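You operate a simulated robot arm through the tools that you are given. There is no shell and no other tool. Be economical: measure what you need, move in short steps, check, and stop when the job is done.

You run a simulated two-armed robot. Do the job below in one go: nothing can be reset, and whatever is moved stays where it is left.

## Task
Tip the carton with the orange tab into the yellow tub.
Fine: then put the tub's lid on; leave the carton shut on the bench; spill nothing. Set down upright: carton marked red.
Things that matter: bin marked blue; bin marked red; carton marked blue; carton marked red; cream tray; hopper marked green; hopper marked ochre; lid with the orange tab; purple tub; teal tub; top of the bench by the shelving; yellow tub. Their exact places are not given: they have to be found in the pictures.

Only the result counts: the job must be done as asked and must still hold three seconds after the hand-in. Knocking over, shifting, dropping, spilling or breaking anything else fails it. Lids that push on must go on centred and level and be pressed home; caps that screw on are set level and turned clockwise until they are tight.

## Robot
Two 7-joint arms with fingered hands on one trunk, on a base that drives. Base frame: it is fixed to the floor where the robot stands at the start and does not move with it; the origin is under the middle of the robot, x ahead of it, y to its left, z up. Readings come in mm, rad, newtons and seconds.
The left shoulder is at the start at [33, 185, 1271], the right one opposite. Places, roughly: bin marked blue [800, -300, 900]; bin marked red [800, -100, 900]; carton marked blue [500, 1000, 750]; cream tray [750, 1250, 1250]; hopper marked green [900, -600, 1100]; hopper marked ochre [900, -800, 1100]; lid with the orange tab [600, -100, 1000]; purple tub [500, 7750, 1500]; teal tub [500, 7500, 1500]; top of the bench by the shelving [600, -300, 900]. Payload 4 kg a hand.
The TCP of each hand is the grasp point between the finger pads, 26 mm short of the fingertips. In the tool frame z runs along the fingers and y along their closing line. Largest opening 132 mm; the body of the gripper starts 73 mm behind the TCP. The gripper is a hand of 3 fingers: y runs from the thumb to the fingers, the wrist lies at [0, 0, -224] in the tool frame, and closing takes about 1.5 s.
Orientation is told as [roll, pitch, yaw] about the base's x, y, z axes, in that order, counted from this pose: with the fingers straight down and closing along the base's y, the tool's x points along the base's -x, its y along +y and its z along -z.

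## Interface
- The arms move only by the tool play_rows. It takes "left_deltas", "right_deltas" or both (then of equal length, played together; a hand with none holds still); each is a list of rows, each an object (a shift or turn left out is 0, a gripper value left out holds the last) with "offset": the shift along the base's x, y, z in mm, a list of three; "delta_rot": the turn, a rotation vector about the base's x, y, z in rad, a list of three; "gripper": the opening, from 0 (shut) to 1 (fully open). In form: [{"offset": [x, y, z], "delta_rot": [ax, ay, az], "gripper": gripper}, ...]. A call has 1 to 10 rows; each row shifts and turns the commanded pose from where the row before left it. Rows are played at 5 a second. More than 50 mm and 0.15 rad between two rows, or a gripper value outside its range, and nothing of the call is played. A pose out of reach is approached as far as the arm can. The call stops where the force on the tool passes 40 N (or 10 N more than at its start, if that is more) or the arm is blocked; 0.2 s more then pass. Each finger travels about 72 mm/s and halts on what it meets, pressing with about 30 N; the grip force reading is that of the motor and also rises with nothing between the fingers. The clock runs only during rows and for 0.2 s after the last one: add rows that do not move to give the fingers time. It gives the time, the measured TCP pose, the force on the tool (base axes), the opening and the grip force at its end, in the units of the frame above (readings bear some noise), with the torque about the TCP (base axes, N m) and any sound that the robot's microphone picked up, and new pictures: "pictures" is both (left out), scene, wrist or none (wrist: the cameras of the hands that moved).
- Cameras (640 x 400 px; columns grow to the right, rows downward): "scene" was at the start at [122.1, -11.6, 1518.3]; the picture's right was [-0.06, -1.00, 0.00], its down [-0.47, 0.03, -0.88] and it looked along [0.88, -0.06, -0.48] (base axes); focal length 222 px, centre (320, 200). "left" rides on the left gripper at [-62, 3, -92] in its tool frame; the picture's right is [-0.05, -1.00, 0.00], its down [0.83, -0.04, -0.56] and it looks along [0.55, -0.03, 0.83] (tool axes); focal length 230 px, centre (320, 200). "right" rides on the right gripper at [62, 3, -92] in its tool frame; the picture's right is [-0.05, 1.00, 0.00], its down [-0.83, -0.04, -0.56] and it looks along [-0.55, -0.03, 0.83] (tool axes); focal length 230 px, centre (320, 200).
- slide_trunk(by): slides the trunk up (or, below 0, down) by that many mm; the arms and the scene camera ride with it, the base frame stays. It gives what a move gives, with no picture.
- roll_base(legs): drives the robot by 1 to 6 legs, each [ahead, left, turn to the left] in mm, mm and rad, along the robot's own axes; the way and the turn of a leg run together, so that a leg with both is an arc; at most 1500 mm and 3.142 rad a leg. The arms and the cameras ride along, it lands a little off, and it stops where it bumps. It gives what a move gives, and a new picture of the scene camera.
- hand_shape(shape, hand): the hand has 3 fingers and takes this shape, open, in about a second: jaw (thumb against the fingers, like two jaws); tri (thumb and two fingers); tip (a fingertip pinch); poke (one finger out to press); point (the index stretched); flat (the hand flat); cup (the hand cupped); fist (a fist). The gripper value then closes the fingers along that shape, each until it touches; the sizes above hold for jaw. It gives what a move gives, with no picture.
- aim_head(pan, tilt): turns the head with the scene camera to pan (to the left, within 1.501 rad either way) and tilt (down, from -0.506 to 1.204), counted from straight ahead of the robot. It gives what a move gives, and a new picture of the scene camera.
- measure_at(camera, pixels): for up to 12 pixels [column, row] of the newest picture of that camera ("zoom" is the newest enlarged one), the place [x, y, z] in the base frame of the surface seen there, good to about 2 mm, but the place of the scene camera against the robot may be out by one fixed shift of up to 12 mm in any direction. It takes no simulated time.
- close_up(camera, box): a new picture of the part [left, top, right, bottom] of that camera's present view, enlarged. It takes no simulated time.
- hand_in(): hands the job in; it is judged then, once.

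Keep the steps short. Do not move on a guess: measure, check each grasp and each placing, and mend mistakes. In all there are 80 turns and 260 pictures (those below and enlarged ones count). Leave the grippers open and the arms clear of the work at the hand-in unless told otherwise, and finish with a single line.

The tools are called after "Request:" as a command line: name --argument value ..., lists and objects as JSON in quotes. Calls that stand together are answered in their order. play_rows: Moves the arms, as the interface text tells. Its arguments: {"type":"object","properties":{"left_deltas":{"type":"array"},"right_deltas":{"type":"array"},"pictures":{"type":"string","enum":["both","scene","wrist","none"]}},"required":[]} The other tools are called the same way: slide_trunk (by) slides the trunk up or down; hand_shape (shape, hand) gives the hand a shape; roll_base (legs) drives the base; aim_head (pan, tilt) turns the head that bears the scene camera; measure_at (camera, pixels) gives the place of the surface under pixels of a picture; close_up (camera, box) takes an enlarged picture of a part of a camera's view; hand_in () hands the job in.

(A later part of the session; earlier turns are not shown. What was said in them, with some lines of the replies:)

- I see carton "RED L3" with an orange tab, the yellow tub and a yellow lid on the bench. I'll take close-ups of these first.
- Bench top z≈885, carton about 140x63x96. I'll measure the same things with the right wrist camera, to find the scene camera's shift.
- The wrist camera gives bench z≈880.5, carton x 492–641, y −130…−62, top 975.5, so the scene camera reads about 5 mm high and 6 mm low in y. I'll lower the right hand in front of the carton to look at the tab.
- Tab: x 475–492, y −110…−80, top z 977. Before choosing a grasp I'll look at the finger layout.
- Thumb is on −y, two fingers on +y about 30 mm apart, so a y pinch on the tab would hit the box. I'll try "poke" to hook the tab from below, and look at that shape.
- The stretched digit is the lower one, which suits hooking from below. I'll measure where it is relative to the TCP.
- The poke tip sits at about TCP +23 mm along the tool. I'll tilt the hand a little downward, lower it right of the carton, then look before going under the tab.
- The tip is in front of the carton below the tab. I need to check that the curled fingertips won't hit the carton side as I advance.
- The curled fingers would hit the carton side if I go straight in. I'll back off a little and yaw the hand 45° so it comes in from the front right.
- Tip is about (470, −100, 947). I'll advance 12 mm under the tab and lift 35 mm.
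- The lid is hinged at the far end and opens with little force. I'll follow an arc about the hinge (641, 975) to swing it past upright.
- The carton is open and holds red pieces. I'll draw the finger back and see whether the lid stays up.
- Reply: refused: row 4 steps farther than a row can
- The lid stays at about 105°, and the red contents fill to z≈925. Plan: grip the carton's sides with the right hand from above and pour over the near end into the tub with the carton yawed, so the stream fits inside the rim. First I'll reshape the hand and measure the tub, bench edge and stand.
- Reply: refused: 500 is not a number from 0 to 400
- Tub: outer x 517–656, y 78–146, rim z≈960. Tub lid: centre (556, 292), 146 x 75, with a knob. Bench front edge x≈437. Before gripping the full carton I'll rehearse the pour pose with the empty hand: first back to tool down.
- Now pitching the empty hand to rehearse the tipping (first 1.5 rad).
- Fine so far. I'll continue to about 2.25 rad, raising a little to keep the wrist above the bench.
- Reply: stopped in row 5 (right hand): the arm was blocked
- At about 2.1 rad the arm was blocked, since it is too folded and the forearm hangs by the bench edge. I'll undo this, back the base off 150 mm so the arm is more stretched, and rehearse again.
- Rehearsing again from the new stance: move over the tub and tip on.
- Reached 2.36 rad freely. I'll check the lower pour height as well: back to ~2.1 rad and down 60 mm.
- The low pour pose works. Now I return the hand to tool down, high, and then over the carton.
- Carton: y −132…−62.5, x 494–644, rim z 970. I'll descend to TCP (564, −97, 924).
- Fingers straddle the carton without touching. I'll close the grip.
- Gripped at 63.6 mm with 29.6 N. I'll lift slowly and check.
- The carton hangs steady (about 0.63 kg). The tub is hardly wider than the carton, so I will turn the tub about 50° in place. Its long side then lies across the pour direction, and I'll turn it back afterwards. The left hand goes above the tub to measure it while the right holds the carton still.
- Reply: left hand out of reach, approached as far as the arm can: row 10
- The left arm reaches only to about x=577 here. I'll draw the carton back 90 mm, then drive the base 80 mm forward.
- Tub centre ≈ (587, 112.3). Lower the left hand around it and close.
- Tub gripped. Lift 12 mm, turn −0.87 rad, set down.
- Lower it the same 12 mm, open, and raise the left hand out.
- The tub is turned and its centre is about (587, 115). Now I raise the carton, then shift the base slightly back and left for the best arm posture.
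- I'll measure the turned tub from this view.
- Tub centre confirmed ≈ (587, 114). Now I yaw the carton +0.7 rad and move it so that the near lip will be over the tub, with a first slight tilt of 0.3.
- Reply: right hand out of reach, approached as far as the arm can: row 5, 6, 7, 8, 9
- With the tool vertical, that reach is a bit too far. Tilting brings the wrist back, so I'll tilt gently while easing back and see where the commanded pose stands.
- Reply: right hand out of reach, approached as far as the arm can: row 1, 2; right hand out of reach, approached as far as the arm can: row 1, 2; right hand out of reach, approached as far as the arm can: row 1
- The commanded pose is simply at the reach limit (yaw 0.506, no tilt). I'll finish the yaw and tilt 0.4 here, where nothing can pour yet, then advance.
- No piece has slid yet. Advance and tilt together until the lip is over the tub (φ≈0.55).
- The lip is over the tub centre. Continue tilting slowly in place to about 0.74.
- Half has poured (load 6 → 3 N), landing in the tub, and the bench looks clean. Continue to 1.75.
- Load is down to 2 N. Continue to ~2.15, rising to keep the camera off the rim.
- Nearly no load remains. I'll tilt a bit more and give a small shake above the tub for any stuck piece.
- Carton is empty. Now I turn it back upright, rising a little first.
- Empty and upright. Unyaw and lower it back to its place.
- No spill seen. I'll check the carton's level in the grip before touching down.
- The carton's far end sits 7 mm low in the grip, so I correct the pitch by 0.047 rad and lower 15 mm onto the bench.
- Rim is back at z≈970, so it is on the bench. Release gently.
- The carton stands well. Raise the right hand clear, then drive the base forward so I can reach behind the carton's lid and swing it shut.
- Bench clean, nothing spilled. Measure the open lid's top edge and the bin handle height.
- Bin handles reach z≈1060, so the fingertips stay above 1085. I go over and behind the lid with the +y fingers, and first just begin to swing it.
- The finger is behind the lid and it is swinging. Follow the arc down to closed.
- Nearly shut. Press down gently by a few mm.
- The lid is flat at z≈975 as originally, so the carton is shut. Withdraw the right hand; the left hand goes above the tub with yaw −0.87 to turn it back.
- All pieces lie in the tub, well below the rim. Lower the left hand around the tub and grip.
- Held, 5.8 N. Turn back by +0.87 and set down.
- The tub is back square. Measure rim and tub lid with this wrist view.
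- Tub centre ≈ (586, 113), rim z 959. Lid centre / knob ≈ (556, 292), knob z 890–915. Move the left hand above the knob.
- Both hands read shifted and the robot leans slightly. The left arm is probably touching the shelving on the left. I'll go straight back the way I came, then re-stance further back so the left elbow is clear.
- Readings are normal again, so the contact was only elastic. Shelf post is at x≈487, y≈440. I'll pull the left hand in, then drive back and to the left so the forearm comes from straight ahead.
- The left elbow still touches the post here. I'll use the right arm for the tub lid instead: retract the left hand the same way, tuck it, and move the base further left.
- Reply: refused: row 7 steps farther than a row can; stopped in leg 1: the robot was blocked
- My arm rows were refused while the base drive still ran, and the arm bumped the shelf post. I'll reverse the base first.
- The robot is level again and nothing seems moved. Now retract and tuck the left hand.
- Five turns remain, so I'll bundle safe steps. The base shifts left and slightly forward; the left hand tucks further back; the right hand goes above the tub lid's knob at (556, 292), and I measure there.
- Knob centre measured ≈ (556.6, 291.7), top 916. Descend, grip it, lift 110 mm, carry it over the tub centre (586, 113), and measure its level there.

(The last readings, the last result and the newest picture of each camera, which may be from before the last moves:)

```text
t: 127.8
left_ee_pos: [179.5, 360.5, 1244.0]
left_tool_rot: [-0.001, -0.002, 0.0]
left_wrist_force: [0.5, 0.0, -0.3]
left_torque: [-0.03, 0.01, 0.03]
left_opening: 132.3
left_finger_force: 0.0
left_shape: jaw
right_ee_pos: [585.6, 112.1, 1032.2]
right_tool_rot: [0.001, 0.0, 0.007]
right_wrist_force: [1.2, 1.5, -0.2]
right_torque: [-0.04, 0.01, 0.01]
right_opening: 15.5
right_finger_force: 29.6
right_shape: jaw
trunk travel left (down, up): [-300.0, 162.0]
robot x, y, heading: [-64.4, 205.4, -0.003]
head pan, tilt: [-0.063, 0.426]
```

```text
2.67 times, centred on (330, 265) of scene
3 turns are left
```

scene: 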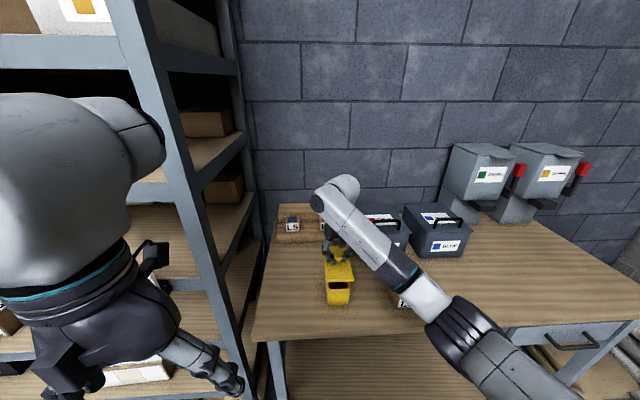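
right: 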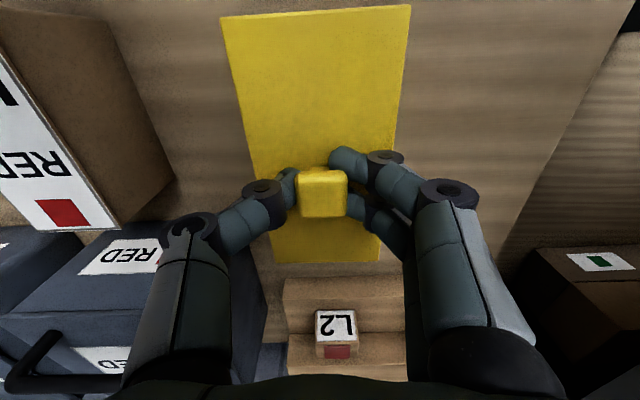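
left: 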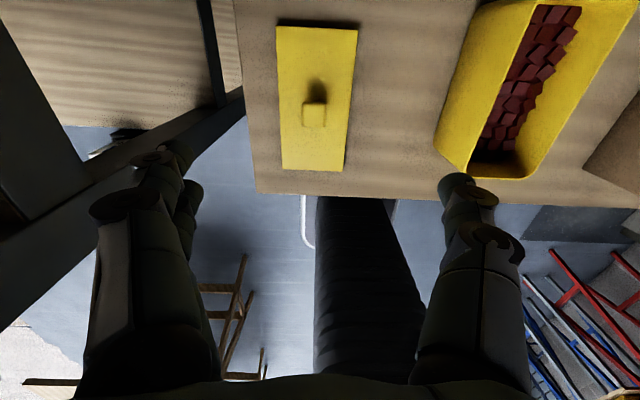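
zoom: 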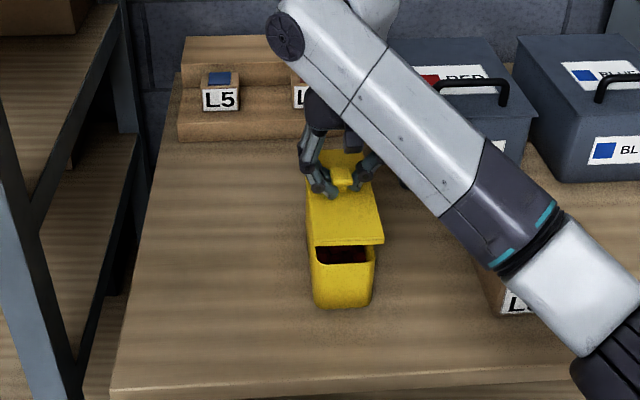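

The lid is level at z≈1005.5 and centred on the tub within about 1 mm. Now I lower it, press it on by the knob, release, press home with shut fingers on the knob, withdraw and measure.

Request:
play_rows --right_deltas '[{"offset": [0.4, 0, -10]}, {"offset": [0, 0, -10]}, {"offset": [0, 0, -7]}, {"offset": [0, 0, -4]}, {}]' --pictures "none"

Request:
play_rows --right_deltas '[{"offset": [0, 0, -1.5]}, {"offset": [0, 0, -1.5]}, {"offset": [0, 0, -1.5]}, {"offset": [0, 0, -1.5]}, {"offset": [0, 0, -1.5]}, {"offset": [0, 0, -1.5]}, {"offset": [0, 0, -1.5]}, {"offset": [0, 0, -1.5]}, {"offset": [0, 0, -1.5]}, {"offset": [0, 0, -1.5]}]' --pictures "none"

Request:
play_rows --right_deltas '[{"gripper": 0.3}, {"gripper": 0.45}, {"gripper": 0.45}, {"gripper": 0.45}, {"offset": [0, 0, 15]}, {"offset": [0, 0, 25]}, {"offset": [0, 0, 15]}, {"gripper": 0.0}, {"gripper": 0.0}, {"gripper": 0.0}]' --pictures "none"

Request:
play_rows --right_deltas '[{"gripper": 0.0}, {"gripper": 0.0}, {"offset": [0, 0, -5]}, {"offset": [0, 0, -5]}, {"offset": [0, 0, -5]}, {"offset": [0, 0, -4]}, {"offset": [0, 0, -4]}, {"offset": [0, 0, -3]}, {"offset": [0, 0, -3]}, {"offset": [0, 0, -3]}]' --pictures "wrist"

Request:
play_rows --right_deltas '[{"offset": [0, 0, -2]}, {"offset": [0, 0, -2]}, {"offset": [0, 0, -2]}, {"offset": [0, 0, -2]}, {"offset": [0, 0, -2]}, {"offset": [0, 0, -2]}, {"offset": [0, 0, -2]}, {"offset": [0, 0, -2]}, {"offset": [0, 0, -2]}, {}]' --pictures "none"

Request:
play_rows --right_deltas '[{"offset": [0, 0, 30]}, {"offset": [0, 0, 40]}, {"offset": [0, 0, 40]}, {"gripper": 1.0}, {"gripper": 1.0}, {"gripper": 1.0}, {"gripper": 1.0}, {"gripper": 1.0}]' --pictures "both"

Request:
measure_at --camera "right" --pixels '[[283, 45], [357, 45], [295, 170], [345, 170], [288, 90], [352, 90], [320, 60], [320, 165], [320, 125], [320, 120], [260, 100], [380, 100]]'

Request:
close_up --camera "scene" --box '[260, 220, 420, 330]'

```text
t: 129.0
left_ee_pos: [179.0, 359.0, 1243.8]
left_tool_rot: [0.0, -0.002, 0.001]
left_wrist_force: [0.0, -0.8, -0.3]
left_torque: [-0.01, 0.04, 0.01]
left_opening: 132.0
left_finger_force: 0.1
left_shape: jaw
right_ee_pos: [586.8, 111.0, 1000.9]
right_tool_rot: [0.0, 0.0, 0.004]
right_wrist_force: [0.2, 0.0, -0.1]
right_torque: [-0.01, 0.01, 0.02]
right_opening: 15.7
right_finger_force: 30.0
right_shape: jaw
trunk travel left (down, up): [-300.0, 162.0]
robot x, y, heading: [-64.0, 207.9, 0.003]
head pan, tilt: [-0.063, 0.426]
```

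```text
t: 131.2
left_ee_pos: [177.4, 360.0, 1244.8]
left_tool_rot: [-0.001, -0.004, 0.0]
left_wrist_force: [0.2, 1.0, -0.7]
left_torque: [0.0, 0.0, -0.02]
left_opening: 131.8
left_finger_force: 0.1
left_shape: jaw
right_ee_pos: [585.9, 113.0, 990.2]
right_tool_rot: [0.003, -0.009, 0.004]
right_wrist_force: [3.4, -2.7, 24.5]
right_torque: [-0.39, 0.1, -0.04]
right_opening: 16.7
right_finger_force: 29.9
right_shape: jaw
trunk travel left (down, up): [-300.0, 162.0]
robot x, y, heading: [-61.1, 210.6, 0.005]
head pan, tilt: [-0.063, 0.426]
heard: snap
```

```text
t: 133.4
left_ee_pos: [179.1, 359.2, 1243.6]
left_tool_rot: [0.0, -0.001, 0.0]
left_wrist_force: [0.2, 0.4, -0.2]
left_torque: [-0.02, 0.0, -0.02]
left_opening: 132.1
left_finger_force: 0.1
left_shape: jaw
right_ee_pos: [586.6, 111.7, 1039.5]
right_tool_rot: [0.0, 0.0, 0.005]
right_wrist_force: [-0.2, -0.1, 0.5]
right_torque: [0.0, -0.02, 0.0]
right_opening: 0.0
right_finger_force: 28.9
right_shape: jaw
trunk travel left (down, up): [-300.0, 162.0]
robot x, y, heading: [-64.2, 207.1, 0.001]
head pan, tilt: [-0.063, 0.426]
```

```text
t: 135.6
left_ee_pos: [177.3, 359.8, 1244.4]
left_tool_rot: [0.0, -0.003, -0.001]
left_wrist_force: [-0.2, 1.1, -1.5]
left_torque: [-0.04, -0.01, -0.02]
left_opening: 131.9
left_finger_force: 0.0
left_shape: jaw
right_ee_pos: [586.3, 113.4, 1011.1]
right_tool_rot: [0.002, -0.006, 0.003]
right_wrist_force: [1.3, -0.8, 17.9]
right_torque: [-0.03, 0.02, 0.02]
right_opening: 0.0
right_finger_force: 29.8
right_shape: jaw
trunk travel left (down, up): [-300.0, 162.0]
robot x, y, heading: [-59.1, 206.6, -0.0]
head pan, tilt: [-0.063, 0.426]
```

right: 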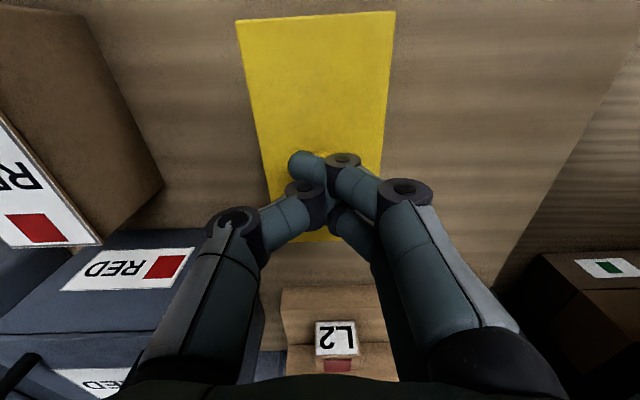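

```text
t: 136.4
left_ee_pos: [176.9, 359.0, 1244.3]
left_tool_rot: [0.0, -0.004, 0.0]
left_wrist_force: [-0.3, 0.0, 0.3]
left_torque: [0.0, 0.03, -0.02]
left_opening: 131.8
left_finger_force: 0.0
left_shape: jaw
right_ee_pos: [587.7, 111.6, 1010.8]
right_tool_rot: [0.0, -0.015, 0.003]
right_wrist_force: [-7.2, -1.1, 16.7]
right_torque: [0.07, 0.21, 0.06]
right_opening: 0.0
right_finger_force: 30.1
right_shape: jaw
trunk travel left (down, up): [-300.0, 162.0]
robot x, y, heading: [-58.3, 207.2, 0.001]
head pan, tilt: [-0.063, 0.426]
stopped in row 4 (right hand): the force on the tool passed its limit (the readings are from after the stop); the commanded pose is now the measured one
```

```text
t: 138.2
left_ee_pos: [178.2, 359.7, 1243.3]
left_tool_rot: [0.0, -0.002, 0.001]
left_wrist_force: [0.6, -0.3, -0.5]
left_torque: [0.04, -0.03, 0.02]
left_opening: 131.9
left_finger_force: 0.0
left_shape: jaw
right_ee_pos: [588.3, 112.4, 1116.5]
right_tool_rot: [0.001, -0.01, 0.004]
right_wrist_force: [0.4, 0.4, 0.6]
right_torque: [-0.01, 0.01, -0.01]
right_opening: 132.0
right_finger_force: 0.1
right_shape: jaw
trunk travel left (down, up): [-300.0, 162.0]
robot x, y, heading: [-60.9, 209.3, 0.002]
head pan, tilt: [-0.063, 0.426]
```

scene: 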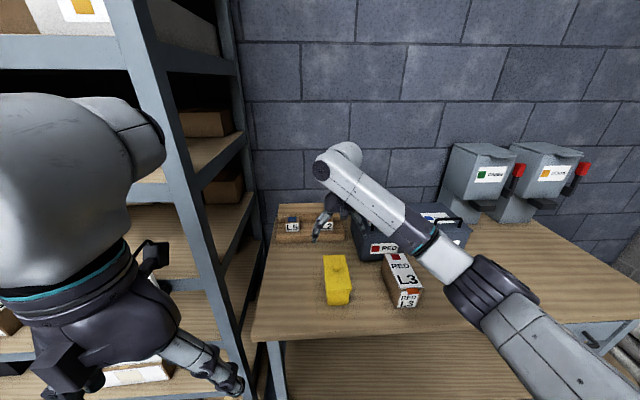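
right: 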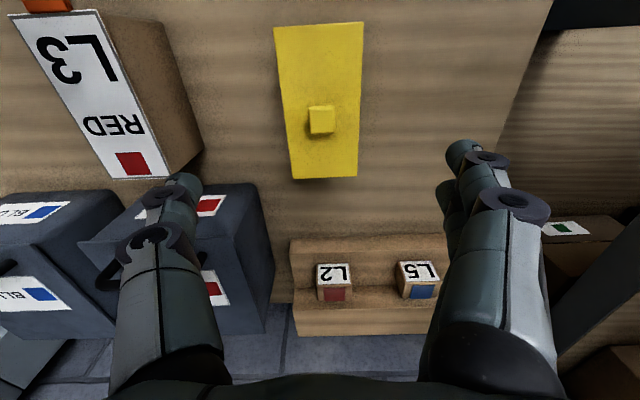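

```text
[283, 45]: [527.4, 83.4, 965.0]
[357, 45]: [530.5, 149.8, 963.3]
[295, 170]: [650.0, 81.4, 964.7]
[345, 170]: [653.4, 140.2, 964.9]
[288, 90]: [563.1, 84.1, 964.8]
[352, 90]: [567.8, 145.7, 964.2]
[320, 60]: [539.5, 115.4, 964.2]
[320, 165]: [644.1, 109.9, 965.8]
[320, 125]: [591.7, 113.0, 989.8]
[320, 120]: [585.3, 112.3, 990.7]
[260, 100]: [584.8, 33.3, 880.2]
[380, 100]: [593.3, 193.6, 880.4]
```

```text
3.64 times, centred on (340, 275) of scene
2 turns are left
```

zoom: 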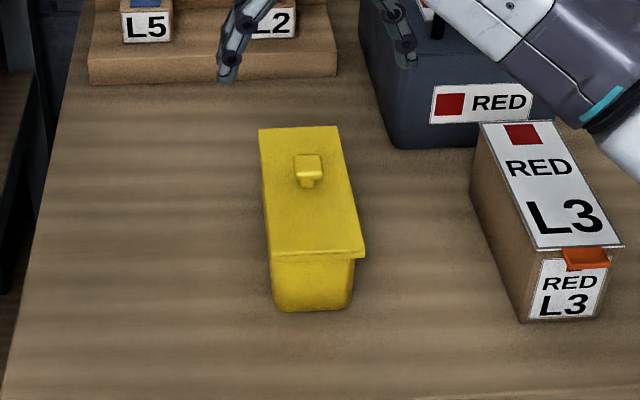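

A snap was heard, and the lid is level at z≈964–965 and centred. The carton is shut and upright, and nothing is spilled. I'll draw the right arm clear with a last look.

Request:
play_rows --right_deltas '[{"offset": [0, 0, 40]}, {"offset": [-10, 0, 40]}, {"offset": [-40, 0, 10]}, {"offset": [-40, 0, 0]}, {}]' --pictures "scene"

```text
t: 139.4
left_ee_pos: [179.7, 360.3, 1243.6]
left_tool_rot: [0.001, 0.0, 0.001]
left_wrist_force: [0.0, 0.0, -0.3]
left_torque: [0.01, 0.0, 0.01]
left_opening: 131.7
left_finger_force: 0.0
left_shape: jaw
right_ee_pos: [498.0, 111.8, 1207.5]
right_tool_rot: [0.001, -0.009, 0.003]
right_wrist_force: [-0.1, 0.0, 0.2]
right_torque: [0.04, 0.0, -0.05]
right_opening: 132.0
right_finger_force: 0.0
right_shape: jaw
trunk travel left (down, up): [-300.0, 162.0]
robot x, y, heading: [-62.6, 207.8, 0.001]
head pan, tilt: [-0.063, 0.426]
1 turns are left
```

scene: 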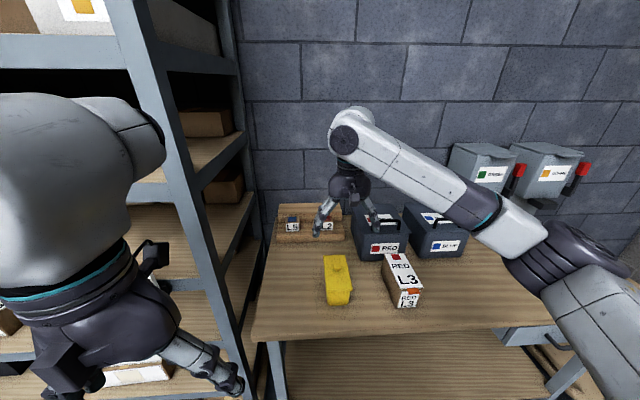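

Everything is in place and both hands are open and clear, so I hand in.

Request:
hand_in

```text
The job is handed in.
```

The red L3 carton is emptied into the yellow tub, the tub's lid is snapped on level, and the carton stands shut and upright on the bench with no spill seen; my arm bumped the shelf post along the way, with nothing visibly moved.
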